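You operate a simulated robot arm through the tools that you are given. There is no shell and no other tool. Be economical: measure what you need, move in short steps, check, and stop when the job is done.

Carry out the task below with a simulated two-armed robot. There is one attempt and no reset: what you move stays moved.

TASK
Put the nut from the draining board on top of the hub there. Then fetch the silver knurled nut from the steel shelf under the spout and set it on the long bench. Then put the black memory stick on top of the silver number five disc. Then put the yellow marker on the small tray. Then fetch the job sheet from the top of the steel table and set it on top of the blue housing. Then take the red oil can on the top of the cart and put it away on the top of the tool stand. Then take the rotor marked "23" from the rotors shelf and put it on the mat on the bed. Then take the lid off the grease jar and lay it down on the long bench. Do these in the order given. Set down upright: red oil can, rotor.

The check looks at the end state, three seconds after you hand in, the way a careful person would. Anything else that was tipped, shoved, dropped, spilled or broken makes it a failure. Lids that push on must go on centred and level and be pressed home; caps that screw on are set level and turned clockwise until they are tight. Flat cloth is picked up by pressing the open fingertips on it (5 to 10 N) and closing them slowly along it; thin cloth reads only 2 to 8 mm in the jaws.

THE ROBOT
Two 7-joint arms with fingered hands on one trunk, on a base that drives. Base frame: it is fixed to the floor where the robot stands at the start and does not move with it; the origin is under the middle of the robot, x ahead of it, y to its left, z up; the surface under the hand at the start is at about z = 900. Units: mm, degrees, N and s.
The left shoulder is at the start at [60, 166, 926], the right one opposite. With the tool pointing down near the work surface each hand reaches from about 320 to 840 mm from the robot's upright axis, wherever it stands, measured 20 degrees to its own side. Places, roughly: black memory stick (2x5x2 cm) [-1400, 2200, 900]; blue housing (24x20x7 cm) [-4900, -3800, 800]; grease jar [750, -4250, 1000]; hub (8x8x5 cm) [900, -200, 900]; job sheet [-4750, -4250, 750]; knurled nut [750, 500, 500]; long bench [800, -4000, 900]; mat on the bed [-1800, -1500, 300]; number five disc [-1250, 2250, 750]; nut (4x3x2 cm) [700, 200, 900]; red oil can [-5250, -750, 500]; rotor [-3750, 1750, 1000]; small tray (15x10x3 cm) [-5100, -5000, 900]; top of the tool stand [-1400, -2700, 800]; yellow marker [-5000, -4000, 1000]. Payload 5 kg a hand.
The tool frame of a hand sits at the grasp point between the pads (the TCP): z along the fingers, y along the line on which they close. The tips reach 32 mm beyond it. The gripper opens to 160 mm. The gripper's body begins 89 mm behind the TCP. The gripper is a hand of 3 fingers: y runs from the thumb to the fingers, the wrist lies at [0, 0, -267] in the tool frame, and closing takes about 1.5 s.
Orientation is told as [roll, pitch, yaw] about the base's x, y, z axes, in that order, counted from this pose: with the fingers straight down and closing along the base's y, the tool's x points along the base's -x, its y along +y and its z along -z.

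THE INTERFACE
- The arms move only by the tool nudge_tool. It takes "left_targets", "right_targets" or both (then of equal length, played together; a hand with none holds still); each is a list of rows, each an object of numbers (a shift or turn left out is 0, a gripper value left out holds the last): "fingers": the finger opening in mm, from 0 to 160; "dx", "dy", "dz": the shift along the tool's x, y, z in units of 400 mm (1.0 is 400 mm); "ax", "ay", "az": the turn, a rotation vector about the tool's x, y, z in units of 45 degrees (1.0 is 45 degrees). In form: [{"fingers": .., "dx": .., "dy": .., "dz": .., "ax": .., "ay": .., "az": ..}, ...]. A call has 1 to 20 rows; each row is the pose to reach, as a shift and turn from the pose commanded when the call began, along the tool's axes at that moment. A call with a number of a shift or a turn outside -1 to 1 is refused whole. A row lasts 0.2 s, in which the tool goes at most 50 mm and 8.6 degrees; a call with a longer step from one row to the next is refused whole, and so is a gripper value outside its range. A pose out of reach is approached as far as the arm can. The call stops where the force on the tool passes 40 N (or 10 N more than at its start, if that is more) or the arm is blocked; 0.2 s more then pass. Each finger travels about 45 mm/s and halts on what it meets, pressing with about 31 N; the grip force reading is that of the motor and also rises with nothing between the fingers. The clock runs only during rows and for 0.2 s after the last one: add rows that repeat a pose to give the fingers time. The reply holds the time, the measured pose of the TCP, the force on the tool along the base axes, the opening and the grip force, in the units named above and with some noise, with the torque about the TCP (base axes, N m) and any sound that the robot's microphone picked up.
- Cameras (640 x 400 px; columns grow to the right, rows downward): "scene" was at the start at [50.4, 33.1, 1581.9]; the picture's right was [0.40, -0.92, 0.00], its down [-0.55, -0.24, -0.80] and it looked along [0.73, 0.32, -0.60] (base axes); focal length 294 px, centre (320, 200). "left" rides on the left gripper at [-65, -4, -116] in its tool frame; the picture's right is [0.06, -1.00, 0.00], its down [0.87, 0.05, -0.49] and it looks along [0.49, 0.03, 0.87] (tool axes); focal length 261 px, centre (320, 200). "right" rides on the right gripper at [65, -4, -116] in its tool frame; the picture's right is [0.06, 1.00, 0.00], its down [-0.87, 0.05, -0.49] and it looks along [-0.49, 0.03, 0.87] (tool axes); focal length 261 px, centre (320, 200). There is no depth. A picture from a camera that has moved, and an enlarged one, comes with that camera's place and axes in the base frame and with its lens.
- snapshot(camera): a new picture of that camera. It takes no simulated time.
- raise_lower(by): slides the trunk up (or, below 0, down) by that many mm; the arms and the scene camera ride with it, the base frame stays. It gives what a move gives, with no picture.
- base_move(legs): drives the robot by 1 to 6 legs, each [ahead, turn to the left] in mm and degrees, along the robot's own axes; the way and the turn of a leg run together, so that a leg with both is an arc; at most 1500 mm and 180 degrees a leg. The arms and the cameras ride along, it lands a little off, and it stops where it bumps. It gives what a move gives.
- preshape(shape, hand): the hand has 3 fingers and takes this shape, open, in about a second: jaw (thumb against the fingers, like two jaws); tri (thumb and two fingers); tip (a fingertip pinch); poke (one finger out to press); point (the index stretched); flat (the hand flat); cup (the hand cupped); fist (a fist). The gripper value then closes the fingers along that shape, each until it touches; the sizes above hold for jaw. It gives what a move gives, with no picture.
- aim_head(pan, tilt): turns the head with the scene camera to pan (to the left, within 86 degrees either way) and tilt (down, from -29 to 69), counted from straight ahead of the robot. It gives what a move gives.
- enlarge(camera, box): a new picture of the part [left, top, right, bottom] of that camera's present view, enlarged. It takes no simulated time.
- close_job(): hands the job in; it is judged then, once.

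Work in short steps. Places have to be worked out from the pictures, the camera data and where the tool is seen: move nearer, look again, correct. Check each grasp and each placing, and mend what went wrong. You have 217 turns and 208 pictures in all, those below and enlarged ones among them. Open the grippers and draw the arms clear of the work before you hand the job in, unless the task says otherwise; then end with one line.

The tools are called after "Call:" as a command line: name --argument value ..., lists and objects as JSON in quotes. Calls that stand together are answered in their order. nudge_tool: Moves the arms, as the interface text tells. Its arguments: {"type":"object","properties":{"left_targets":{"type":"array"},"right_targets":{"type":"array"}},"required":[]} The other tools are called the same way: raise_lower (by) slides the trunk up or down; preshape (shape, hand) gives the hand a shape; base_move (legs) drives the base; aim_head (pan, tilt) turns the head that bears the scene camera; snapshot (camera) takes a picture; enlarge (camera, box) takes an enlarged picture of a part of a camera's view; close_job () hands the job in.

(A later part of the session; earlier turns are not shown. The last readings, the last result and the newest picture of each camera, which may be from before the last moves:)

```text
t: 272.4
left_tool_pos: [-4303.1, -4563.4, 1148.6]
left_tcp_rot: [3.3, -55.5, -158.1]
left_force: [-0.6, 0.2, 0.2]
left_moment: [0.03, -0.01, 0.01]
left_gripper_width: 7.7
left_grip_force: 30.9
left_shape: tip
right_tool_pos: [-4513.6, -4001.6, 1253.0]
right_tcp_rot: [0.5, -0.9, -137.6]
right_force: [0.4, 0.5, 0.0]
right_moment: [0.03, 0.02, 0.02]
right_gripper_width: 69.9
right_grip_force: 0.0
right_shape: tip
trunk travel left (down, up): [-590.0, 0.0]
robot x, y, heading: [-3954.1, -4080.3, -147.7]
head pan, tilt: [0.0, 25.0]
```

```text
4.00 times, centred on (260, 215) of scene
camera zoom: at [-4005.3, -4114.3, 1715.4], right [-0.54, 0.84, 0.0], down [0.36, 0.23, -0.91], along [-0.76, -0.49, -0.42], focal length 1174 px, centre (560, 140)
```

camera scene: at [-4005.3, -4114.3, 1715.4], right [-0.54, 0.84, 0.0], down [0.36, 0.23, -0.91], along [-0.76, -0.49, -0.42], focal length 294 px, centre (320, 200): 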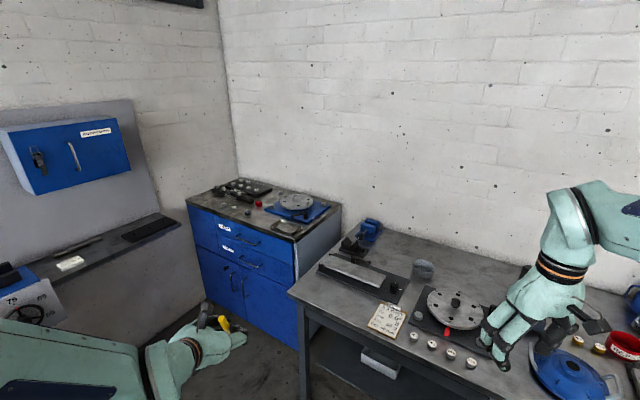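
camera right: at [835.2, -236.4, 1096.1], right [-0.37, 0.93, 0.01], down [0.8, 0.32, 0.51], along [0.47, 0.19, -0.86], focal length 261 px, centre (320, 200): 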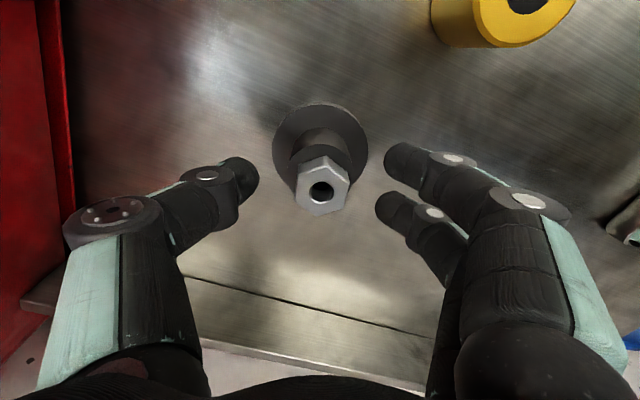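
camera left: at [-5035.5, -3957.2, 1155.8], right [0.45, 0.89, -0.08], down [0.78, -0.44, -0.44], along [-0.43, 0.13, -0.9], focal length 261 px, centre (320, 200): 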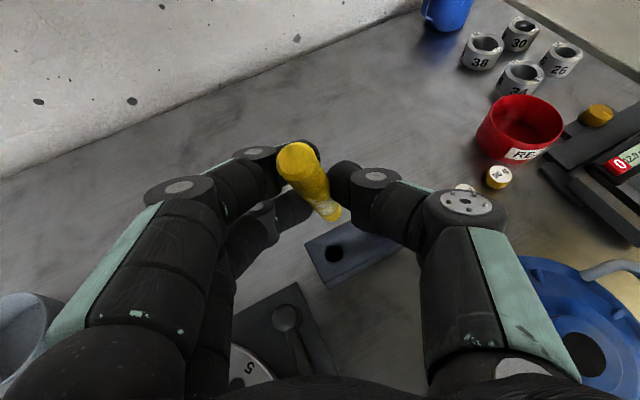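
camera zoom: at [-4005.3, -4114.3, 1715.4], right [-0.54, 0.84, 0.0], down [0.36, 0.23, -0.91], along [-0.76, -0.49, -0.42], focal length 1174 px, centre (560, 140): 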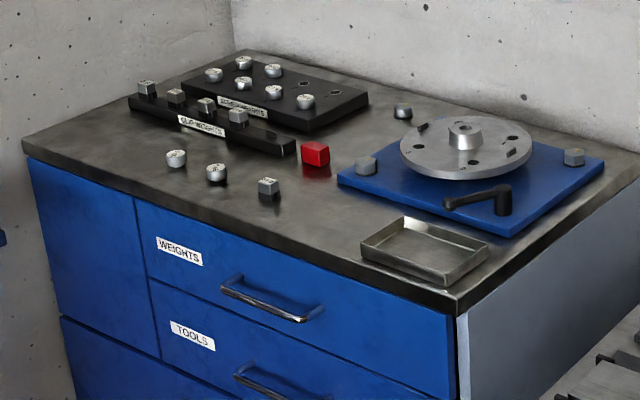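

The tray is the metal one at the cabinet's front right corner: x from -5132 to -5037, y from -5110 to -4951. I'll look at how the marker sits in the hand.

Call:
enlarge --camera "left" --box '[220, 110, 420, 260]'

Call:
enlarge --camera "scene" --box '[140, 280, 280, 380]'

```text
2.67 times, centred on (320, 185) of left
camera zoom: at [-4252.3, -4533.3, 1268.9], right [-0.38, 0.92, -0.08], down [0.84, 0.31, -0.44], along [-0.37, -0.24, -0.9], focal length 695 px, centre (320, 240)
```

zoom: 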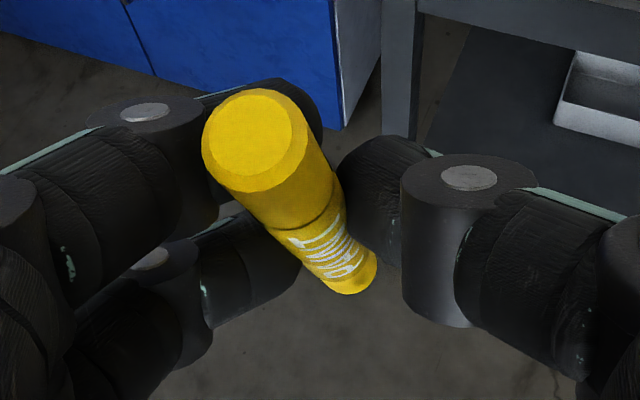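

```text
4.00 times, centred on (210, 330) of scene
camera zoom: at [-4005.3, -4114.3, 1715.4], right [-0.54, 0.84, 0.0], down [0.36, 0.23, -0.91], along [-0.76, -0.49, -0.42], focal length 1174 px, centre (760, -320)
```

zoom: 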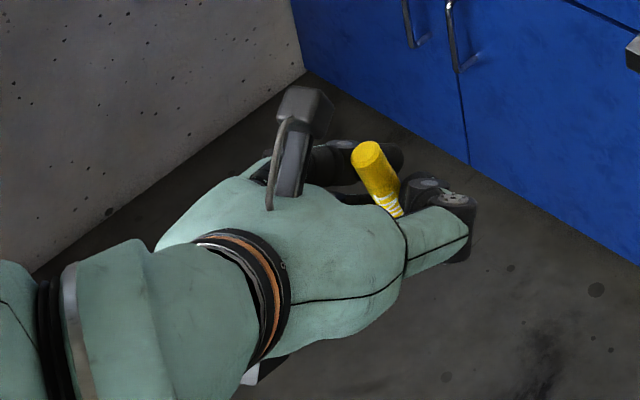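

The marker's axis lies mostly along the tool's x, so with the hand about vertical it will lie nearly flat and fit the tray diagonally. I'll drive to about [-4450,-4930] facing west.

Call:
base_move --legs '[[0, 27.5], [970, 0], [0, -58]]'

Call:
nudge_tool --left_targets '[{"ay": 0.17}, {"ay": 0.34}, {"ay": 0.51}, {"ay": 0.68}, {"ay": 0.85}, {"ay": 1.0}, {"ay": 1.0}]'

Call:
aim_head --pan 10 --tilt 40

Call:
snapshot --camera "scene"

```text
t: 281.5
left_tool_pos: [-4998.7, -5147.7, 1150.8]
left_tcp_rot: [3.4, -55.5, 170.8]
left_force: [-0.3, -0.5, 0.1]
left_moment: [0.02, 0.0, -0.03]
left_gripper_width: 7.8
left_grip_force: 30.9
left_shape: tip
right_tool_pos: [-4888.9, -4557.1, 1252.8]
right_tcp_rot: [0.5, -1.0, -168.5]
right_force: [0.6, 0.4, 0.3]
right_moment: [0.01, -0.01, -0.02]
right_gripper_width: 70.1
right_grip_force: 0.0
right_shape: tip
trunk travel left (down, up): [-590.0, 0.0]
robot x, y, heading: [-4448.3, -4914.6, -178.6]
head pan, tilt: [0.0, 25.0]
```

```text
t: 283.1
left_tool_pos: [-4997.5, -5145.5, 1150.4]
left_tcp_rot: [1.8, -10.4, 173.2]
left_force: [0.7, 0.0, 0.3]
left_moment: [-0.04, 0.04, 0.01]
left_gripper_width: 7.6
left_grip_force: 31.1
left_shape: tip
left hand out of reach, approached as far as the arm can: row 3
right_tool_pos: [-4888.2, -4556.1, 1253.4]
right_tcp_rot: [0.5, -1.0, -168.5]
right_force: [0.2, -0.4, 0.0]
right_moment: [-0.02, 0.02, -0.03]
right_gripper_width: 70.0
right_grip_force: 0.1
right_shape: tip
trunk travel left (down, up): [-590.0, 0.0]
robot x, y, heading: [-4448.0, -4911.7, -178.8]
head pan, tilt: [0.0, 25.0]
```

```text
t: 283.9
left_tool_pos: [-4998.1, -5147.1, 1151.1]
left_tcp_rot: [2.0, -10.6, 173.1]
left_force: [-0.7, -0.1, -0.2]
left_moment: [0.02, 0.0, 0.01]
left_gripper_width: 7.3
left_grip_force: 31.2
left_shape: tip
right_tool_pos: [-4887.6, -4557.2, 1253.3]
right_tcp_rot: [0.5, -1.0, -168.6]
right_force: [0.1, -0.4, 0.3]
right_moment: [0.03, -0.04, 0.02]
right_gripper_width: 70.4
right_grip_force: 0.0
right_shape: tip
trunk travel left (down, up): [-590.0, 0.0]
robot x, y, heading: [-4450.8, -4913.3, -178.5]
head pan, tilt: [10.0, 40.0]
```

```text
97 pictures are left
camera scene: at [-4501.6, -4931.1, 1692.3], right [-0.2, 0.98, 0.0], down [0.63, 0.13, -0.77], along [-0.75, -0.15, -0.64], focal length 294 px, centre (320, 200)
```

scene: 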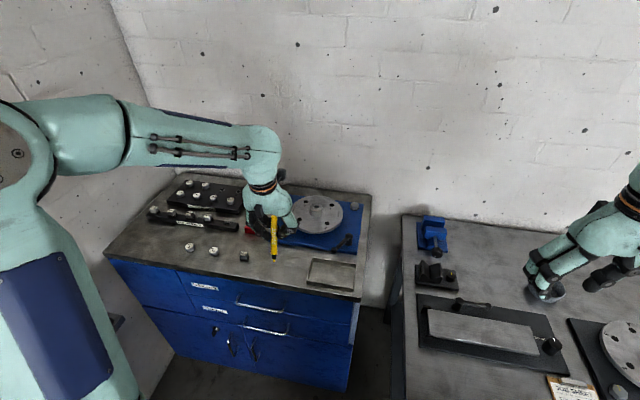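

The tray shows at about [-5070,-5012]. I tilt and turn the hand so the marker lies flatter, and move above the tray.

Call:
nudge_tool --left_targets '[{"dx": -0.026, "dy": -0.05, "dz": 0.06, "ay": 0.09, "az": -0.1}, {"dx": -0.052, "dy": -0.1, "dz": 0.12, "ay": 0.18, "az": -0.2}, {"dx": -0.08, "dy": -0.15, "dz": 0.18, "ay": 0.28, "az": -0.3}, {"dx": -0.106, "dy": -0.2, "dz": 0.25, "ay": 0.38, "az": -0.4}, {"dx": -0.13, "dy": -0.25, "dz": 0.32, "ay": 0.48, "az": -0.5}, {"dx": -0.158, "dy": -0.305, "dz": 0.388, "ay": 0.57, "az": -0.58}, {"dx": -0.158, "dy": -0.305, "dz": 0.388, "ay": 0.57, "az": -0.58}]'

Call:
snapshot --camera "left"

Call:
enlarge --camera "scene" --box '[240, 180, 400, 300]'

```text
t: 285.4
left_tool_pos: [-5072.3, -5022.7, 1003.9]
left_tcp_rot: [2.9, 14.4, -159.7]
left_force: [0.6, 1.2, 0.0]
left_moment: [0.06, -0.02, 0.03]
left_gripper_width: 7.2
left_grip_force: 30.9
left_shape: tip
right_tool_pos: [-4888.4, -4557.7, 1254.1]
right_tcp_rot: [0.5, -1.0, -168.6]
right_force: [0.9, -0.6, -0.2]
right_moment: [-0.03, -0.01, -0.01]
right_gripper_width: 70.0
right_grip_force: 0.1
right_shape: tip
trunk travel left (down, up): [-590.0, 0.0]
robot x, y, heading: [-4447.9, -4913.1, -178.5]
head pan, tilt: [10.0, 40.0]
```

```text
96 pictures are left
camera left: at [-5162.1, -5047.1, 1099.9], right [-0.28, 0.96, -0.03], down [0.68, 0.22, 0.7], along [0.68, 0.17, -0.72], focal length 261 px, centre (320, 200)
```

left: 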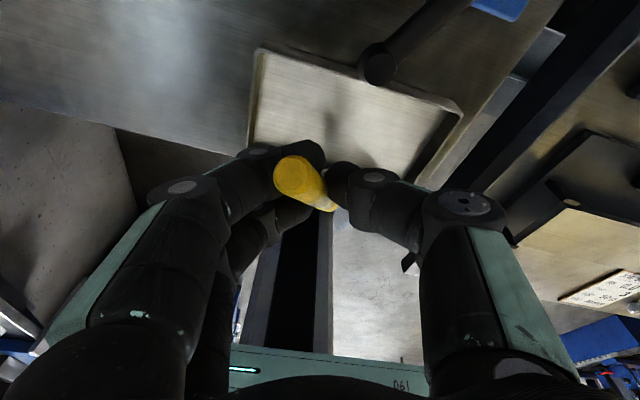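

```text
3.33 times, centred on (320, 240) of scene
camera zoom: at [-4500.8, -4931.6, 1692.2], right [-0.2, 0.98, 0.0], down [0.63, 0.13, -0.77], along [-0.75, -0.15, -0.64], focal length 978 px, centre (320, 67)
```

zoom: 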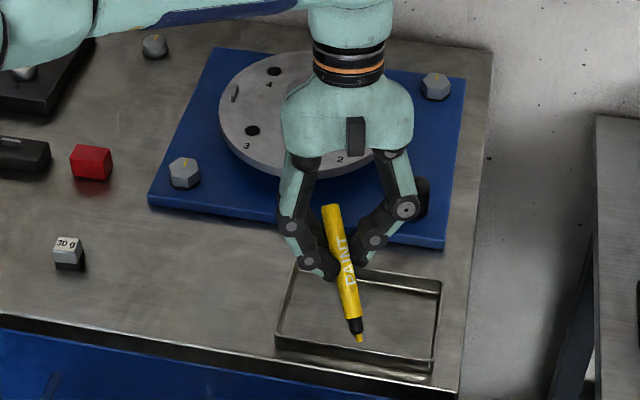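

The marker is about 130 mm long with its tail towards me. I turn the hand another 35° about the vertical so the marker runs along the tray's long side.

Call:
nudge_tool --left_targets '[{"ax": 0.039, "az": -0.15}, {"ax": 0.078, "az": -0.3}, {"ax": 0.117, "az": -0.45}, {"ax": 0.155, "az": -0.6}, {"ax": 0.194, "az": -0.754}, {"ax": 0.194, "az": -0.754}]'

Call:
enlarge --camera "scene" --box '[240, 180, 400, 300]'

```text
t: 286.9
left_tool_pos: [-5074.9, -5021.4, 1003.6]
left_tcp_rot: [2.4, 12.7, -124.9]
left_force: [-0.2, 0.2, 0.5]
left_moment: [-0.01, -0.01, -0.01]
left_gripper_width: 7.0
left_grip_force: 31.1
left_shape: tip
right_tool_pos: [-4888.9, -4557.8, 1252.7]
right_tcp_rot: [0.4, -1.0, -168.7]
right_force: [0.3, -0.1, 0.2]
right_moment: [0.0, -0.03, 0.06]
right_gripper_width: 70.2
right_grip_force: 0.0
right_shape: tip
trunk travel left (down, up): [-590.0, 0.0]
robot x, y, heading: [-4450.8, -4915.6, -178.7]
head pan, tilt: [10.0, 40.0]
```

```text
3.33 times, centred on (320, 240) of scene
camera zoom: at [-4502.0, -4931.1, 1692.2], right [-0.2, 0.98, 0.0], down [0.63, 0.13, -0.77], along [-0.75, -0.15, -0.64], focal length 978 px, centre (320, 67)
```

zoom: 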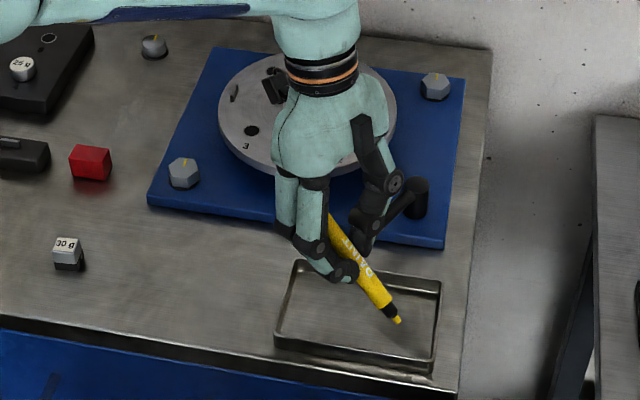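

The marker still runs at about 45°. I turn another 22° and tilt it a bit flatter.

Call:
nudge_tool --left_targets '[{"ax": 0.03, "az": -0.12, "ay": 0.05}, {"ax": 0.06, "az": -0.24, "ay": 0.1}, {"ax": 0.09, "az": -0.36, "ay": 0.15}, {"ax": 0.11, "az": -0.47, "ay": 0.2}, {"ax": 0.11, "az": -0.47, "ay": 0.2}]'

Call:
enlarge --camera "scene" --box '[240, 180, 400, 300]'

```text
t: 288.1
left_tool_pos: [-5074.6, -5019.9, 1004.1]
left_tcp_rot: [4.1, 20.8, -102.3]
left_force: [0.1, -0.7, -0.5]
left_moment: [0.02, 0.01, -0.02]
left_gripper_width: 7.2
left_grip_force: 31.4
left_shape: tip
right_tool_pos: [-4887.2, -4556.7, 1253.0]
right_tcp_rot: [0.5, -1.0, -168.6]
right_force: [-0.4, -0.3, 0.9]
right_moment: [-0.02, -0.01, -0.04]
right_gripper_width: 70.2
right_grip_force: 0.0
right_shape: tip
trunk travel left (down, up): [-590.0, 0.0]
robot x, y, heading: [-4451.1, -4912.0, -178.6]
head pan, tilt: [10.0, 40.0]
```

```text
3.33 times, centred on (320, 240) of scene
camera zoom: at [-4501.8, -4931.0, 1692.2], right [-0.2, 0.98, 0.0], down [0.63, 0.13, -0.77], along [-0.75, -0.15, -0.64], focal length 978 px, centre (320, 67)
```

zoom: 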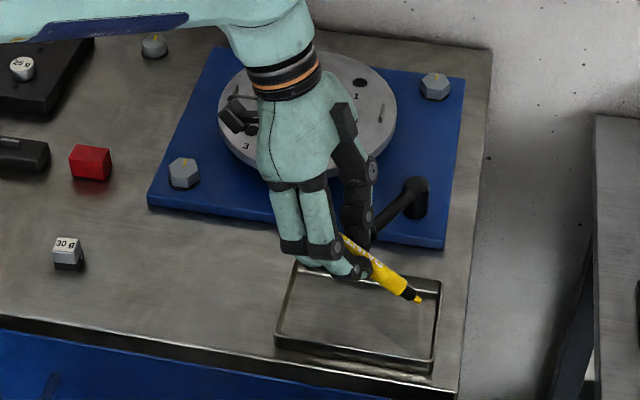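

The marker now lies nearly flat and along the tray. I shift it 14 mm left to centre it and lower to about 8 mm above the floor.

Call:
nudge_tool --left_targets '[{"dx": -0.03, "dz": -0.012}, {"dx": -0.05, "dz": 0.04}, {"dx": -0.07, "dz": 0.09}, {"dx": -0.0815, "dz": 0.1135}, {"dx": -0.0815, "dz": 0.1135}]'

Call:
enlarge --camera "scene" --box '[240, 180, 400, 300]'

Call:
snapshot --camera "left"

```text
t: 289.2
left_tool_pos: [-5075.6, -5035.6, 951.0]
left_tcp_rot: [3.8, 20.8, -102.4]
left_force: [-0.1, -0.6, 8.0]
left_moment: [0.65, -0.08, 0.02]
left_gripper_width: 7.6
left_grip_force: 31.0
left_shape: tip
right_tool_pos: [-4888.1, -4556.7, 1252.8]
right_tcp_rot: [0.5, -1.0, -168.6]
right_force: [0.2, -0.2, -0.4]
right_moment: [-0.03, 0.01, -0.03]
right_gripper_width: 69.9
right_grip_force: 0.0
right_shape: tip
trunk travel left (down, up): [-590.0, 0.0]
robot x, y, heading: [-4446.7, -4913.2, -178.6]
head pan, tilt: [10.0, 40.0]
```

```text
3.33 times, centred on (320, 240) of scene
camera zoom: at [-4501.0, -4931.4, 1692.3], right [-0.2, 0.98, 0.0], down [0.63, 0.13, -0.77], along [-0.75, -0.15, -0.64], focal length 978 px, centre (320, 67)
```

zoom: 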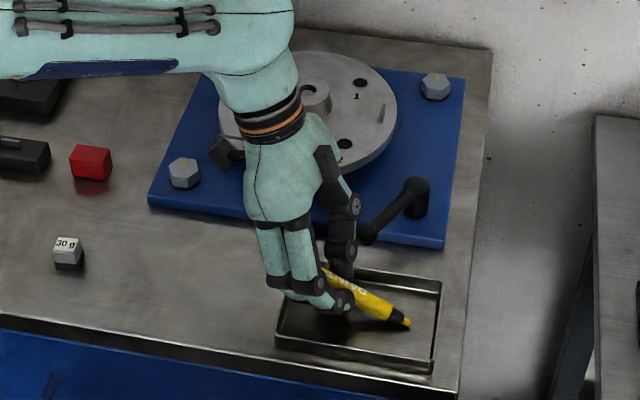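

```text
91 pictures are left
camera left: at [-5108.0, -5133.5, 1036.4], right [-0.95, 0.29, -0.04], down [0.16, 0.62, 0.77], along [0.25, 0.73, -0.64], focal length 261 px, centre (320, 200)
```

left: 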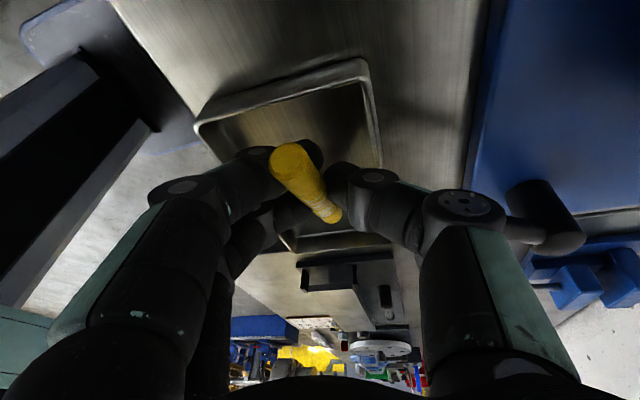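

The nib is touching the tray floor. I tilt a little more while lowering 8 mm so the body comes down, then open gently.

Call:
nudge_tool --left_targets '[{"ay": 0.08, "dx": -0.0024, "dz": 0.006}, {"ay": 0.16, "dx": -0.0047, "dz": 0.0125}, {"ay": 0.22, "dx": -0.007, "dz": 0.0187}, {"ay": 0.22, "dx": -0.007, "dz": 0.0187}]'

Call:
nudge_tool --left_targets '[{"fingers": 10}, {"fingers": 14}, {"fingers": 18}, {"fingers": 22}, {"fingers": 28}, {"fingers": 34}, {"fingers": 40}, {"fingers": 40}]'

Call:
enlarge --camera "scene" --box '[240, 180, 400, 300]'

```text
t: 290.2
left_tool_pos: [-5074.9, -5036.7, 943.3]
left_tcp_rot: [4.4, 30.8, -101.7]
left_force: [-0.9, -0.7, 2.6]
left_moment: [0.2, -0.04, 0.04]
left_gripper_width: 7.6
left_grip_force: 31.4
left_shape: tip
right_tool_pos: [-4888.7, -4556.8, 1253.7]
right_tcp_rot: [0.5, -1.1, -168.7]
right_force: [0.5, 1.1, -0.1]
right_moment: [0.0, -0.06, 0.0]
right_gripper_width: 70.1
right_grip_force: 0.2
right_shape: tip
trunk travel left (down, up): [-590.0, 0.0]
robot x, y, heading: [-4446.2, -4912.1, -178.7]
head pan, tilt: [10.0, 40.0]
```

```text
t: 292.1
left_tool_pos: [-5074.2, -5036.1, 942.4]
left_tcp_rot: [4.4, 30.7, -101.5]
left_force: [2.4, -1.5, 0.1]
left_moment: [-0.02, -0.03, 0.1]
left_gripper_width: 38.5
left_grip_force: 0.0
left_shape: tip
right_tool_pos: [-4888.6, -4556.8, 1253.4]
right_tcp_rot: [0.4, -1.0, -168.7]
right_force: [-0.2, 0.4, -0.6]
right_moment: [-0.02, 0.0, 0.04]
right_gripper_width: 70.0
right_grip_force: 0.0
right_shape: tip
trunk travel left (down, up): [-590.0, 0.0]
robot x, y, heading: [-4444.9, -4913.6, -178.5]
head pan, tilt: [10.0, 40.0]
```

```text
3.33 times, centred on (320, 240) of scene
camera zoom: at [-4501.4, -4931.5, 1692.2], right [-0.2, 0.98, 0.0], down [0.63, 0.13, -0.77], along [-0.75, -0.15, -0.64], focal length 978 px, centre (320, 67)
```

zoom: 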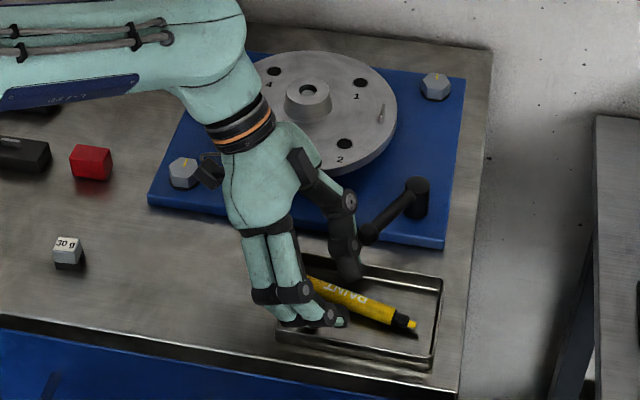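

The marker lies in the tray. I close 4 mm to come off the rim and lift straight up.

Call:
nudge_tool --left_targets '[{"fingers": 34}, {"fingers": 34, "dx": 0.02, "dz": -0.034}, {"fingers": 34, "dx": 0.05, "dz": -0.086}, {"fingers": 34, "dx": 0.1, "dz": -0.17}, {"fingers": 34, "dx": 0.155, "dz": -0.26}, {"fingers": 34, "dx": 0.21, "dz": -0.35}]'

Call:
enlarge --camera "scene" --box '[240, 180, 400, 300]'

```text
t: 293.4
left_tool_pos: [-5084.9, -5031.7, 1105.7]
left_tcp_rot: [4.3, 30.5, -101.6]
left_force: [0.6, -1.0, 0.5]
left_moment: [-0.01, -0.02, -0.01]
left_gripper_width: 33.9
left_grip_force: 0.0
left_shape: tip
right_tool_pos: [-4888.7, -4557.1, 1253.2]
right_tcp_rot: [0.4, -1.0, -168.6]
right_force: [-0.4, -0.1, 0.1]
right_moment: [-0.01, 0.0, 0.01]
right_gripper_width: 70.1
right_grip_force: 0.1
right_shape: tip
trunk travel left (down, up): [-590.0, 0.0]
robot x, y, heading: [-4445.4, -4914.0, -178.6]
head pan, tilt: [10.0, 40.0]
```

```text
3.33 times, centred on (320, 240) of scene
camera zoom: at [-4501.5, -4931.1, 1692.1], right [-0.2, 0.98, 0.0], down [0.63, 0.13, -0.77], along [-0.75, -0.15, -0.64], focal length 978 px, centre (320, 67)
```

zoom: 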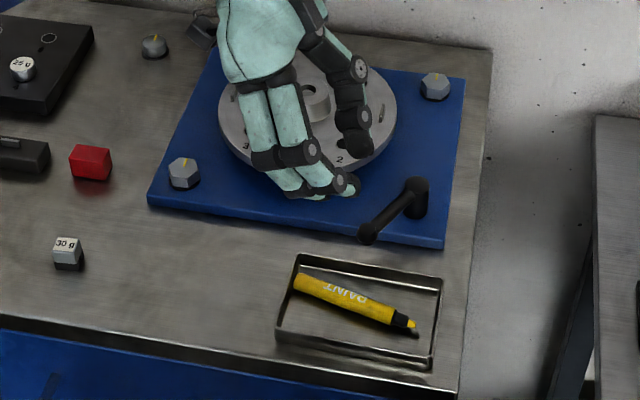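

The marker is neatly in the tray. Now the job sheet: I straighten the left hand to its neutral yaw, raise it, and switch it to the jaw shape.

Call:
nudge_tool --left_targets '[{"ay": -0.17, "dz": -0.05}, {"ay": -0.34, "dz": -0.1}, {"ay": -0.51, "dz": -0.15}, {"ay": -0.68, "dz": -0.2}, {"ay": -0.68, "dz": -0.2}]'

Call:
nudge_tool --left_targets '[{"az": 0.18}, {"az": 0.36}, {"az": 0.54}, {"az": 0.72}, {"az": 0.9}, {"az": 0.9}]'

Call:
nudge_tool --left_targets '[{"az": 0.17, "dx": 0.08}, {"az": 0.34, "dx": 0.16}, {"az": 0.51, "dx": 0.24}, {"az": 0.68, "dx": 0.32}, {"az": 0.78, "dx": 0.38}, {"az": 0.78, "dx": 0.38}]'

Call:
preshape --shape "jaw" --hand "left"

```text
t: 294.6
left_tool_pos: [-5097.8, -5070.9, 1174.5]
left_tcp_rot: [3.7, 0.1, -103.7]
left_force: [-0.5, -0.5, 0.5]
left_moment: [0.01, 0.0, 0.0]
left_gripper_width: 33.9
left_grip_force: 0.0
left_shape: tip
right_tool_pos: [-4889.3, -4557.5, 1252.7]
right_tcp_rot: [0.5, -1.0, -168.5]
right_force: [-0.6, 0.7, 0.3]
right_moment: [0.02, -0.02, -0.01]
right_gripper_width: 70.3
right_grip_force: 0.1
right_shape: tip
trunk travel left (down, up): [-590.0, 0.0]
robot x, y, heading: [-4450.3, -4911.9, -178.7]
head pan, tilt: [10.0, 40.0]
```

```text
t: 296.1
left_tool_pos: [-5098.8, -5071.3, 1173.9]
left_tcp_rot: [2.8, 2.5, -144.3]
left_force: [0.1, 0.6, 0.0]
left_moment: [0.02, -0.01, -0.02]
left_gripper_width: 34.0
left_grip_force: 0.0
left_shape: tip
right_tool_pos: [-4887.3, -4557.5, 1255.3]
right_tcp_rot: [0.5, -1.0, -168.6]
right_force: [0.0, -1.0, -0.5]
right_moment: [0.02, 0.02, -0.02]
right_gripper_width: 70.2
right_grip_force: 0.0
right_shape: tip
trunk travel left (down, up): [-590.0, 0.0]
robot x, y, heading: [-4446.9, -4912.2, -178.4]
head pan, tilt: [10.0, 40.0]
```

```text
t: 297.4
left_tool_pos: [-4976.1, -4984.2, 1180.1]
left_tcp_rot: [0.8, 3.7, -179.3]
left_force: [0.1, -0.6, -0.8]
left_moment: [0.01, 0.02, 0.01]
left_gripper_width: 34.3
left_grip_force: 0.0
left_shape: tip
right_tool_pos: [-4888.9, -4557.8, 1253.5]
right_tcp_rot: [0.5, -1.0, -168.6]
right_force: [0.3, 0.4, 0.6]
right_moment: [0.01, 0.0, 0.0]
right_gripper_width: 70.3
right_grip_force: 0.0
right_shape: tip
trunk travel left (down, up): [-590.0, 0.0]
robot x, y, heading: [-4449.2, -4914.8, -178.6]
head pan, tilt: [10.0, 40.0]
```

```text
t: 298.4
left_tool_pos: [-4977.4, -4985.3, 1180.5]
left_tcp_rot: [0.8, 3.7, -179.4]
left_force: [-0.4, 1.0, 0.4]
left_moment: [0.01, -0.01, 0.01]
left_gripper_width: 160.0
left_grip_force: 0.1
left_shape: jaw
right_tool_pos: [-4888.6, -4557.2, 1253.6]
right_tcp_rot: [0.4, -0.9, -168.6]
right_force: [-0.7, 0.5, -1.4]
right_moment: [0.01, 0.0, 0.02]
right_gripper_width: 70.1
right_grip_force: 0.0
right_shape: tip
trunk travel left (down, up): [-590.0, 0.0]
robot x, y, heading: [-4447.5, -4915.1, -178.9]
head pan, tilt: [10.0, 40.0]
```

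I level the hand, then drive to about [-4330,-4100] facing just south of west, where both sheet and housing come within reach by turning.

Call:
nudge_tool --left_targets '[{"ay": -0.04, "dy": 0.08}, {"ay": -0.08, "dy": 0.16, "dz": -0.05}, {"ay": -0.08, "dy": 0.22, "dz": -0.1}, {"ay": -0.08, "dy": 0.22, "dz": -0.1}]'

Call:
base_move --legs '[[0, -97], [810, 0], [0, 103]]'

Call:
aim_head --pan 15 --tilt 45

Call:
snapshot --camera "scene"

Call:
snapshot --camera "left"

```text
t: 299.4
left_tool_pos: [-4975.5, -5063.4, 1214.8]
left_tcp_rot: [0.8, 0.0, -179.4]
left_force: [0.1, 0.5, -0.6]
left_moment: [-0.03, -0.04, -0.01]
left_gripper_width: 160.3
left_grip_force: 0.0
left_shape: jaw
left hand out of reach, approached as far as the arm can: row 3, 4
right_tool_pos: [-4887.8, -4556.7, 1253.4]
right_tcp_rot: [0.5, -1.1, -168.7]
right_force: [0.3, 0.4, -0.1]
right_moment: [0.0, 0.0, 0.01]
right_gripper_width: 70.3
right_grip_force: 0.0
right_shape: tip
trunk travel left (down, up): [-590.0, 0.0]
robot x, y, heading: [-4450.7, -4913.2, -178.5]
head pan, tilt: [10.0, 40.0]
```

```text
t: 312.3
left_tool_pos: [-4887.6, -4349.3, 1213.4]
left_tcp_rot: [0.9, 0.0, -170.9]
left_force: [0.3, 0.2, 0.0]
left_moment: [0.01, 0.04, 0.0]
left_gripper_width: 160.4
left_grip_force: 0.1
left_shape: jaw
right_tool_pos: [-4877.5, -3837.1, 1253.6]
right_tcp_rot: [0.5, -1.1, -160.1]
right_force: [0.7, 0.2, -0.1]
right_moment: [-0.01, -0.02, 0.0]
right_gripper_width: 70.1
right_grip_force: 0.0
right_shape: tip
trunk travel left (down, up): [-590.0, 0.0]
robot x, y, heading: [-4388.0, -4119.6, -170.0]
head pan, tilt: [10.0, 40.0]
```

```text
t: 313.0
left_tool_pos: [-4888.8, -4350.7, 1214.1]
left_tcp_rot: [0.8, 0.0, -170.9]
left_force: [1.0, -0.6, -0.1]
left_moment: [-0.02, 0.0, -0.01]
left_gripper_width: 159.8
left_grip_force: 0.0
left_shape: jaw
right_tool_pos: [-4875.6, -3837.2, 1253.6]
right_tcp_rot: [0.5, -1.0, -160.0]
right_force: [-1.1, 0.1, 0.4]
right_moment: [-0.02, 0.0, 0.01]
right_gripper_width: 70.0
right_grip_force: 0.1
right_shape: tip
trunk travel left (down, up): [-590.0, 0.0]
robot x, y, heading: [-4389.4, -4125.2, -170.1]
head pan, tilt: [15.0, 45.0]
```

```text
88 pictures are left
camera scene: at [-4433.0, -4154.8, 1685.0], right [-0.42, 0.91, 0.0], down [0.64, 0.3, -0.71], along [-0.64, -0.3, -0.71], focal length 294 px, centre (320, 200)
```

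scene: 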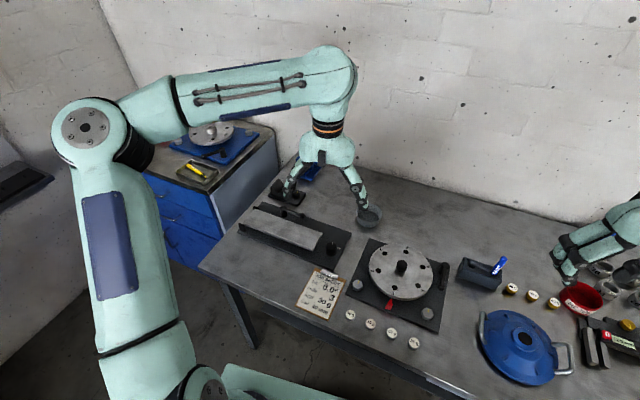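

```text
87 pictures are left
camera left: at [-4952.7, -4356.5, 1329.4], right [-0.1, 1.0, -0.01], down [0.87, 0.09, 0.49], along [0.49, 0.04, -0.87], focal length 261 px, centre (320, 200)
```

left: 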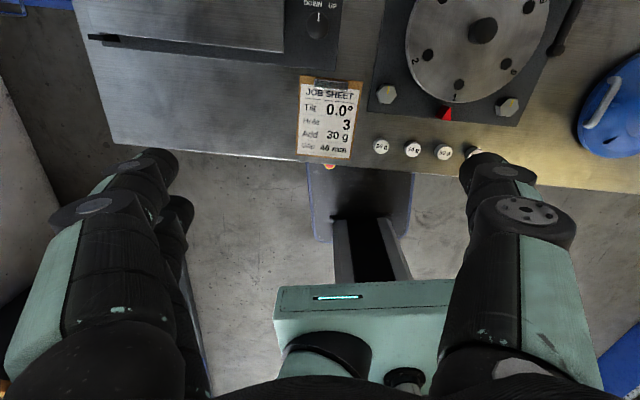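

The sheet spans x from -4916 to -4775 and y from -4391 to -4286, flush near the table front; the sides are free for an edge grip. I move above its centre, closing across its width, down to z 905.

Call:
nudge_tool --left_targets '[{"fingers": 140, "dx": 0.03, "dz": 0.1, "az": 0.1}, {"fingers": 140, "dx": 0.06, "dy": -0.01, "dz": 0.2, "az": 0.2}, {"fingers": 140, "dx": 0.101, "dy": -0.017, "dz": 0.3, "az": 0.2}, {"fingers": 140, "dx": 0.101, "dy": -0.017, "dz": 0.42, "az": 0.2}, {"fingers": 140, "dx": 0.101, "dy": -0.017, "dz": 0.54, "az": 0.2}, {"fingers": 140, "dx": 0.101, "dy": -0.017, "dz": 0.66, "az": 0.2}, {"fingers": 140, "dx": 0.101, "dy": -0.017, "dz": 0.7725, "az": 0.2}, {"fingers": 140, "dx": 0.101, "dy": -0.017, "dz": 0.7725, "az": 0.2}]'

Call:
snapshot --camera "left"

Call:
enlarge --camera "scene" --box '[220, 180, 460, 350]'

```text
t: 314.8
left_tool_pos: [-4849.2, -4339.3, 905.2]
left_tcp_rot: [0.8, 0.1, -179.9]
left_force: [-0.1, 0.5, 0.2]
left_moment: [0.01, 0.0, -0.03]
left_gripper_width: 139.9
left_grip_force: 0.0
left_shape: jaw
right_tool_pos: [-4876.8, -3837.5, 1253.7]
right_tcp_rot: [0.5, -1.1, -160.3]
right_force: [0.4, 0.4, 0.1]
right_moment: [0.02, -0.03, 0.0]
right_gripper_width: 70.0
right_grip_force: 0.0
right_shape: tip
trunk travel left (down, up): [-590.0, 0.0]
robot x, y, heading: [-4384.7, -4123.8, -170.3]
head pan, tilt: [15.0, 45.0]
```

```text
86 pictures are left
camera left: at [-4913.6, -4335.4, 1019.7], right [0.06, 1.0, -0.01], down [0.87, -0.05, 0.49], along [0.49, -0.04, -0.87], focal length 261 px, centre (320, 200)
```

left: 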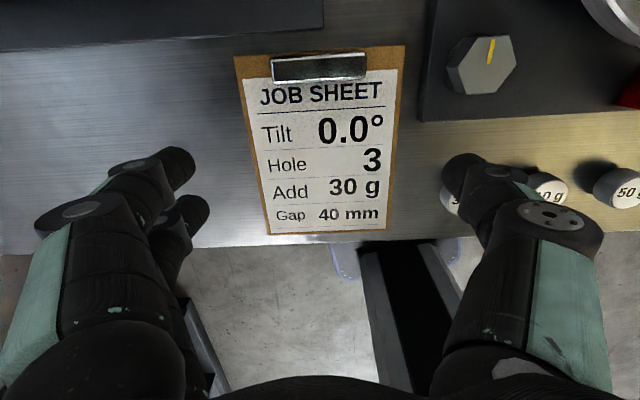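

```text
2.35 times, centred on (340, 265) of scene
camera zoom: at [-4432.5, -4154.9, 1685.0], right [-0.42, 0.91, 0.0], down [0.64, 0.3, -0.71], along [-0.64, -0.3, -0.71], focal length 691 px, centre (273, 47)
```

zoom: 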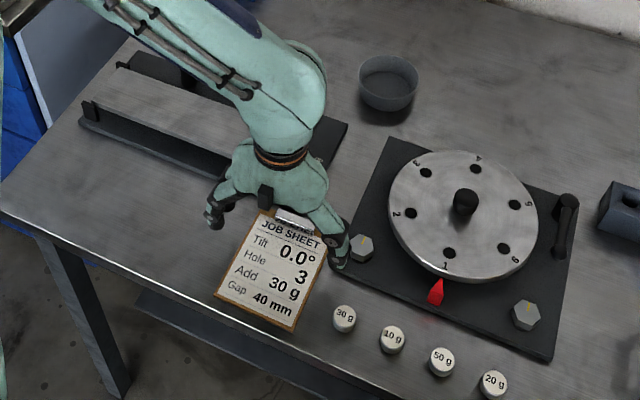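

Well centred: fingers on both sides, thumb clear of the 30 g weight. Lower to the table by feel.

Call:
nudge_tool --left_targets '[{"fingers": 140, "dz": 0.04}, {"fingers": 140, "dz": 0.06}, {"fingers": 140, "dz": 0.068}, {"fingers": 140, "dz": 0.074}, {"fingers": 140, "dz": 0.08}, {"fingers": 140, "dz": 0.085}]'

```text
t: 316.2
left_tool_pos: [-4848.8, -4341.2, 871.6]
left_tcp_rot: [0.8, 0.2, -179.9]
left_force: [0.4, 0.4, 0.3]
left_moment: [-0.01, 0.01, -0.02]
left_gripper_width: 140.2
left_grip_force: 0.1
left_shape: jaw
right_tool_pos: [-4878.2, -3837.3, 1253.2]
right_tcp_rot: [0.5, -1.0, -160.1]
right_force: [-0.5, 1.0, -0.4]
right_moment: [0.01, -0.01, 0.0]
right_gripper_width: 70.1
right_grip_force: 0.1
right_shape: tip
trunk travel left (down, up): [-590.0, 0.0]
robot x, y, heading: [-4389.8, -4123.1, -170.1]
head pan, tilt: [15.0, 45.0]
```

Call:
nudge_tool --left_targets '[{"dz": 0.005}, {"dz": 0.01}, {"dz": 0.015}, {"dz": 0.02}, {"dz": 0.025}, {"dz": 0.03}]'

Call:
snapshot --camera "left"

```text
t: 317.6
left_tool_pos: [-4850.9, -4340.9, 859.7]
left_tcp_rot: [0.8, 0.2, -179.9]
left_force: [-0.7, 0.3, 0.0]
left_moment: [0.0, 0.0, 0.03]
left_gripper_width: 140.2
left_grip_force: 0.0
left_shape: jaw
right_tool_pos: [-4877.1, -3836.7, 1253.4]
right_tcp_rot: [0.4, -1.0, -160.1]
right_force: [0.6, 0.0, 0.5]
right_moment: [0.03, -0.02, -0.01]
right_gripper_width: 70.2
right_grip_force: 0.0
right_shape: tip
trunk travel left (down, up): [-590.0, 0.0]
robot x, y, heading: [-4390.7, -4129.2, -170.1]
head pan, tilt: [15.0, 45.0]
```

```text
84 pictures are left
camera left: at [-4913.9, -4337.1, 974.3], right [0.06, 1.0, -0.01], down [0.87, -0.05, 0.49], along [0.49, -0.04, -0.87], focal length 261 px, centre (320, 200)
```

left: 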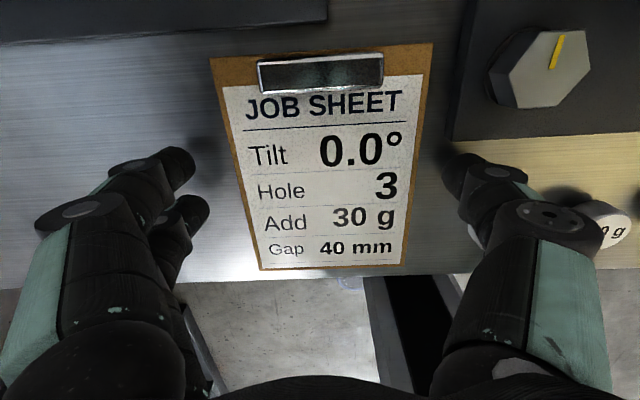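

Still not at the table; continue down in 2 mm steps.

Call:
nudge_tool --left_targets '[{"dz": 0.005}, {"dz": 0.01}, {"dz": 0.015}, {"dz": 0.02}, {"dz": 0.025}, {"dz": 0.03}, {"dz": 0.035}, {"dz": 0.04}, {"dz": 0.045}, {"dz": 0.05}]'

```text
t: 319.0
left_tool_pos: [-4849.4, -4342.8, 850.4]
left_tcp_rot: [0.7, -0.2, -179.8]
left_force: [6.0, -6.2, 26.0]
left_moment: [2.17, -0.23, -0.6]
left_gripper_width: 140.1
left_grip_force: 0.1
left_shape: jaw
right_tool_pos: [-4876.7, -3838.4, 1253.4]
right_tcp_rot: [0.5, -1.0, -160.0]
right_force: [-0.2, -0.3, -0.4]
right_moment: [0.01, -0.02, -0.03]
right_gripper_width: 70.0
right_grip_force: 0.0
right_shape: tip
trunk travel left (down, up): [-590.0, 0.0]
robot x, y, heading: [-4387.8, -4121.5, -169.8]
head pan, tilt: [15.0, 45.0]
stopped in row 7 (left hand): the force on the tool passed its limit at 43 N (the readings are from after the stop); the commanded pose is now the measured one
```

The thumb tip touches the table (z≈818). I ease up 2 mm and close on the board's edges.

Call:
nudge_tool --left_targets '[{"dz": -0.006, "fingers": 138}, {"dz": -0.006, "fingers": 128}, {"dz": -0.006, "fingers": 118}, {"dz": -0.006, "fingers": 108}, {"dz": -0.006, "fingers": 98}, {"dz": -0.006, "fingers": 90}, {"dz": -0.006, "fingers": 90}, {"dz": -0.006, "fingers": 90}, {"dz": -0.006, "fingers": 90}]'

Call:
snapshot --camera "left"

```text
t: 320.3
left_tool_pos: [-4851.4, -4341.0, 854.9]
left_tcp_rot: [0.7, -0.5, -179.9]
left_force: [5.8, 1.9, 24.3]
left_moment: [0.11, -0.19, -0.08]
left_gripper_width: 83.5
left_grip_force: 0.1
left_shape: jaw
right_tool_pos: [-4875.4, -3837.1, 1252.7]
right_tcp_rot: [0.5, -1.1, -160.1]
right_force: [0.2, -0.4, 0.3]
right_moment: [0.05, 0.03, 0.02]
right_gripper_width: 70.2
right_grip_force: 0.1
right_shape: tip
trunk travel left (down, up): [-590.0, 0.0]
robot x, y, heading: [-4388.9, -4120.0, -170.0]
head pan, tilt: [15.0, 45.0]
stopped in row 6 (left hand): the force on the tool passed its limit at 41 N (the readings are from after the stop); the commanded pose is now the measured one
```

```text
83 pictures are left
camera left: at [-4914.4, -4337.5, 970.5], right [0.06, 1.0, -0.01], down [0.87, -0.05, 0.49], along [0.48, -0.04, -0.87], focal length 261 px, centre (320, 200)
```

left: 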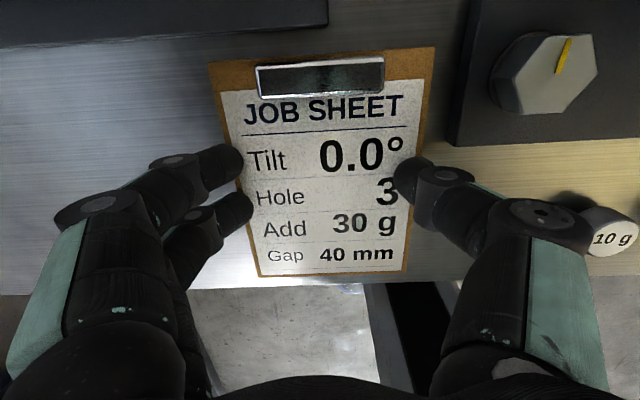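

The thumb rode up onto the board. I lift 10 mm, reopen to 128, shift 6 mm towards the thumb side, level the roll, then go down to light contact again.

Call:
nudge_tool --left_targets '[{"dz": -0.025, "fingers": 90}, {"dz": -0.025, "fingers": 128, "dy": -0.015, "ax": -0.017}, {"dz": -0.025, "fingers": 128, "dy": -0.015, "ax": -0.017}, {"dz": -0.025, "fingers": 128, "dy": -0.015, "ax": -0.017}, {"dz": -0.025, "fingers": 128, "dy": -0.015, "ax": -0.017}]'

Call:
nudge_tool --left_targets '[{"dz": 0.015}, {"dz": 0.02}, {"dz": 0.024}, {"dz": 0.027}, {"dz": 0.03}, {"dz": 0.033}]'

```text
t: 321.5
left_tool_pos: [-4852.2, -4337.4, 862.5]
left_tcp_rot: [1.6, -0.3, -179.8]
left_force: [0.2, 0.2, 0.0]
left_moment: [-0.01, -0.01, 0.03]
left_gripper_width: 127.7
left_grip_force: 0.1
left_shape: jaw
right_tool_pos: [-4877.4, -3838.3, 1253.5]
right_tcp_rot: [0.5, -1.0, -160.2]
right_force: [0.2, 0.0, -0.1]
right_moment: [0.03, -0.04, 0.01]
right_gripper_width: 70.2
right_grip_force: 0.2
right_shape: tip
trunk travel left (down, up): [-590.0, 0.0]
robot x, y, heading: [-4386.2, -4124.5, -170.2]
head pan, tilt: [15.0, 45.0]
```

```text
t: 323.0
left_tool_pos: [-4853.3, -4336.1, 852.2]
left_tcp_rot: [1.5, -0.6, -179.8]
left_force: [6.3, -4.9, 26.5]
left_moment: [2.03, -0.37, -0.6]
left_gripper_width: 127.4
left_grip_force: 0.0
left_shape: jaw
right_tool_pos: [-4875.6, -3837.8, 1254.2]
right_tcp_rot: [0.5, -1.2, -160.0]
right_force: [0.2, 0.3, -1.0]
right_moment: [0.02, -0.02, 0.05]
right_gripper_width: 70.3
right_grip_force: 0.0
right_shape: tip
trunk travel left (down, up): [-590.0, 0.0]
robot x, y, heading: [-4390.4, -4121.2, -169.7]
head pan, tilt: [15.0, 45.0]
stopped in row 6 (left hand): the force on the tool passed its limit at 42 N (the readings are from after the stop); the commanded pose is now the measured one
```

I corrected the roll the wrong way. I fix it (+1.6°), ease up 3 mm, then touch down again gently.

Call:
nudge_tool --left_targets '[{"dz": -0.012}, {"dz": -0.012, "ax": 0.036}, {"dz": -0.012, "ax": 0.036}, {"dz": -0.006, "ax": 0.036}, {"dz": -0.003, "ax": 0.036}, {"dz": 0.0, "ax": 0.036}, {"dz": 0.002, "ax": 0.036}]'

```text
t: 324.6
left_tool_pos: [-4854.1, -4334.9, 852.1]
left_tcp_rot: [0.0, -0.6, -179.8]
left_force: [1.2, 2.7, 17.0]
left_moment: [-1.22, -0.14, 0.08]
left_gripper_width: 127.1
left_grip_force: 0.0
left_shape: jaw
right_tool_pos: [-4875.8, -3837.2, 1253.4]
right_tcp_rot: [0.4, -1.1, -160.1]
right_force: [0.0, 0.0, -0.4]
right_moment: [0.0, 0.03, 0.01]
right_gripper_width: 70.1
right_grip_force: 0.0
right_shape: tip
trunk travel left (down, up): [-590.0, 0.0]
robot x, y, heading: [-4386.5, -4126.2, -170.4]
head pan, tilt: [15.0, 45.0]
```

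Level, with light contact. I close slowly along the table.

Call:
nudge_tool --left_targets '[{"ax": -0.01, "fingers": 124}, {"ax": -0.01, "fingers": 120}, {"ax": -0.01, "fingers": 116}, {"ax": -0.01, "fingers": 112}, {"ax": -0.01, "fingers": 108}, {"ax": -0.01, "fingers": 104}, {"ax": -0.01, "fingers": 100}, {"ax": -0.01, "fingers": 96}, {"ax": -0.01, "fingers": 92}, {"ax": -0.01, "fingers": 92}]'

Call:
snapshot --camera "left"

```text
t: 325.3
left_tool_pos: [-4856.1, -4335.6, 851.6]
left_tcp_rot: [0.3, -0.9, -179.8]
left_force: [2.8, 0.9, 22.1]
left_moment: [-0.27, -0.41, 0.17]
left_gripper_width: 112.4
left_grip_force: 0.0
left_shape: jaw
right_tool_pos: [-4876.2, -3837.1, 1253.3]
right_tcp_rot: [0.5, -1.1, -160.0]
right_force: [0.0, -0.2, -0.5]
right_moment: [0.01, -0.04, 0.0]
right_gripper_width: 70.0
right_grip_force: 0.0
right_shape: tip
trunk travel left (down, up): [-590.0, 0.0]
robot x, y, heading: [-4388.7, -4117.5, -169.8]
head pan, tilt: [15.0, 45.0]
stopped in row 3 (left hand): the force on the tool passed its limit at 41 N (the readings are from after the stop); the commanded pose is now the measured one
```

```text
82 pictures are left
camera left: at [-4917.8, -4331.8, 969.2], right [0.06, 1.0, -0.01], down [0.88, -0.05, 0.48], along [0.48, -0.03, -0.88], focal length 261 px, centre (320, 200)
```

left: 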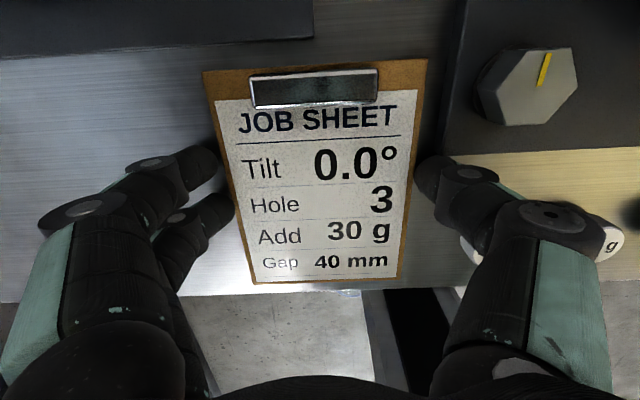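

The fingertips are just outside both edges. I close further while easing up about 1 mm to keep the pressure low.

Call:
nudge_tool --left_targets '[{"dz": -0.002, "fingers": 109}, {"dz": -0.003, "fingers": 106}, {"dz": -0.0035, "fingers": 102}, {"dz": -0.004, "fingers": 98}, {"dz": -0.004, "fingers": 94}, {"dz": -0.004, "fingers": 90}, {"dz": -0.004, "fingers": 86}, {"dz": -0.004, "fingers": 80}]'

Call:
snapshot --camera "left"

```text
t: 327.1
left_tool_pos: [-4855.9, -4333.8, 853.9]
left_tcp_rot: [0.4, -0.8, -179.8]
left_force: [-2.8, -3.1, 32.1]
left_moment: [-0.4, 0.06, -0.15]
left_gripper_width: 81.5
left_grip_force: 31.4
left_shape: jaw
right_tool_pos: [-4876.7, -3837.3, 1253.6]
right_tcp_rot: [0.5, -1.0, -160.0]
right_force: [0.6, 0.3, -0.4]
right_moment: [0.01, 0.02, 0.0]
right_gripper_width: 69.8
right_grip_force: 0.1
right_shape: tip
trunk travel left (down, up): [-590.0, 0.0]
robot x, y, heading: [-4385.6, -4125.2, -170.0]
head pan, tilt: [15.0, 45.0]
```

```text
81 pictures are left
camera left: at [-4917.5, -4331.4, 970.9], right [0.06, 1.0, -0.01], down [0.88, -0.05, 0.48], along [0.48, -0.03, -0.88], focal length 261 px, centre (320, 200)
```

left: 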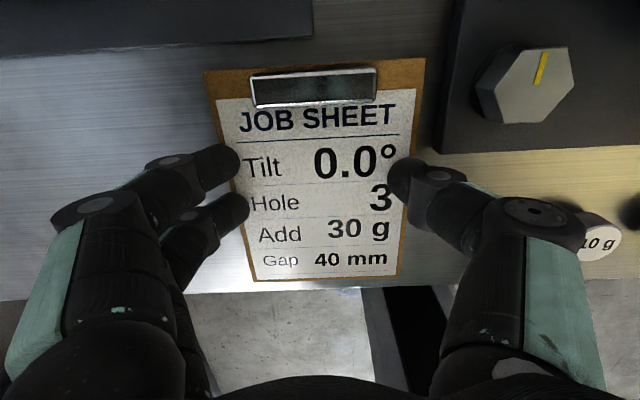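

Grip force reads 31 N at 81.5 mm. I command tighter to see whether it holds there, then lift slightly.

Call:
nudge_tool --left_targets '[{"fingers": 70}, {"fingers": 65}, {"fingers": 65}, {"fingers": 65, "dz": -0.02}, {"fingers": 65, "dz": -0.05}, {"fingers": 65, "dz": -0.05}]'

Call:
snapshot --camera "left"

```text
t: 328.5
left_tool_pos: [-4854.7, -4335.0, 872.6]
left_tcp_rot: [0.4, -0.5, -179.9]
left_force: [-0.4, 0.4, -0.9]
left_moment: [-0.01, 0.01, 0.0]
left_gripper_width: 81.9
left_grip_force: 30.8
left_shape: jaw
right_tool_pos: [-4878.0, -3837.7, 1253.2]
right_tcp_rot: [0.5, -1.0, -160.0]
right_force: [0.0, -0.7, 0.4]
right_moment: [0.03, 0.0, -0.02]
right_gripper_width: 70.0
right_grip_force: 0.0
right_shape: tip
trunk travel left (down, up): [-590.0, 0.0]
robot x, y, heading: [-4387.6, -4124.3, -169.8]
head pan, tilt: [15.0, 45.0]
```

```text
80 pictures are left
camera left: at [-4917.8, -4331.2, 989.2], right [0.06, 1.0, -0.01], down [0.87, -0.05, 0.48], along [0.48, -0.03, -0.88], focal length 261 px, centre (320, 200)
```

left: 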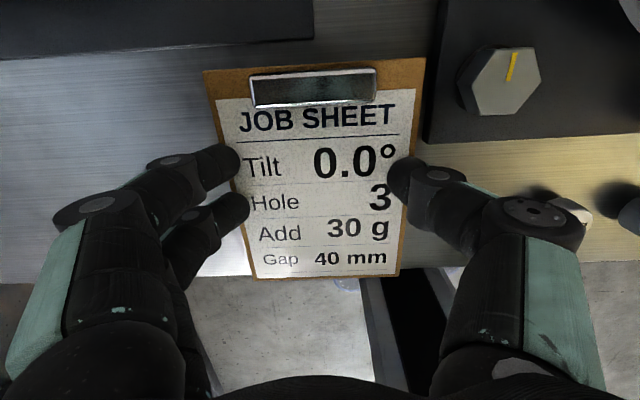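

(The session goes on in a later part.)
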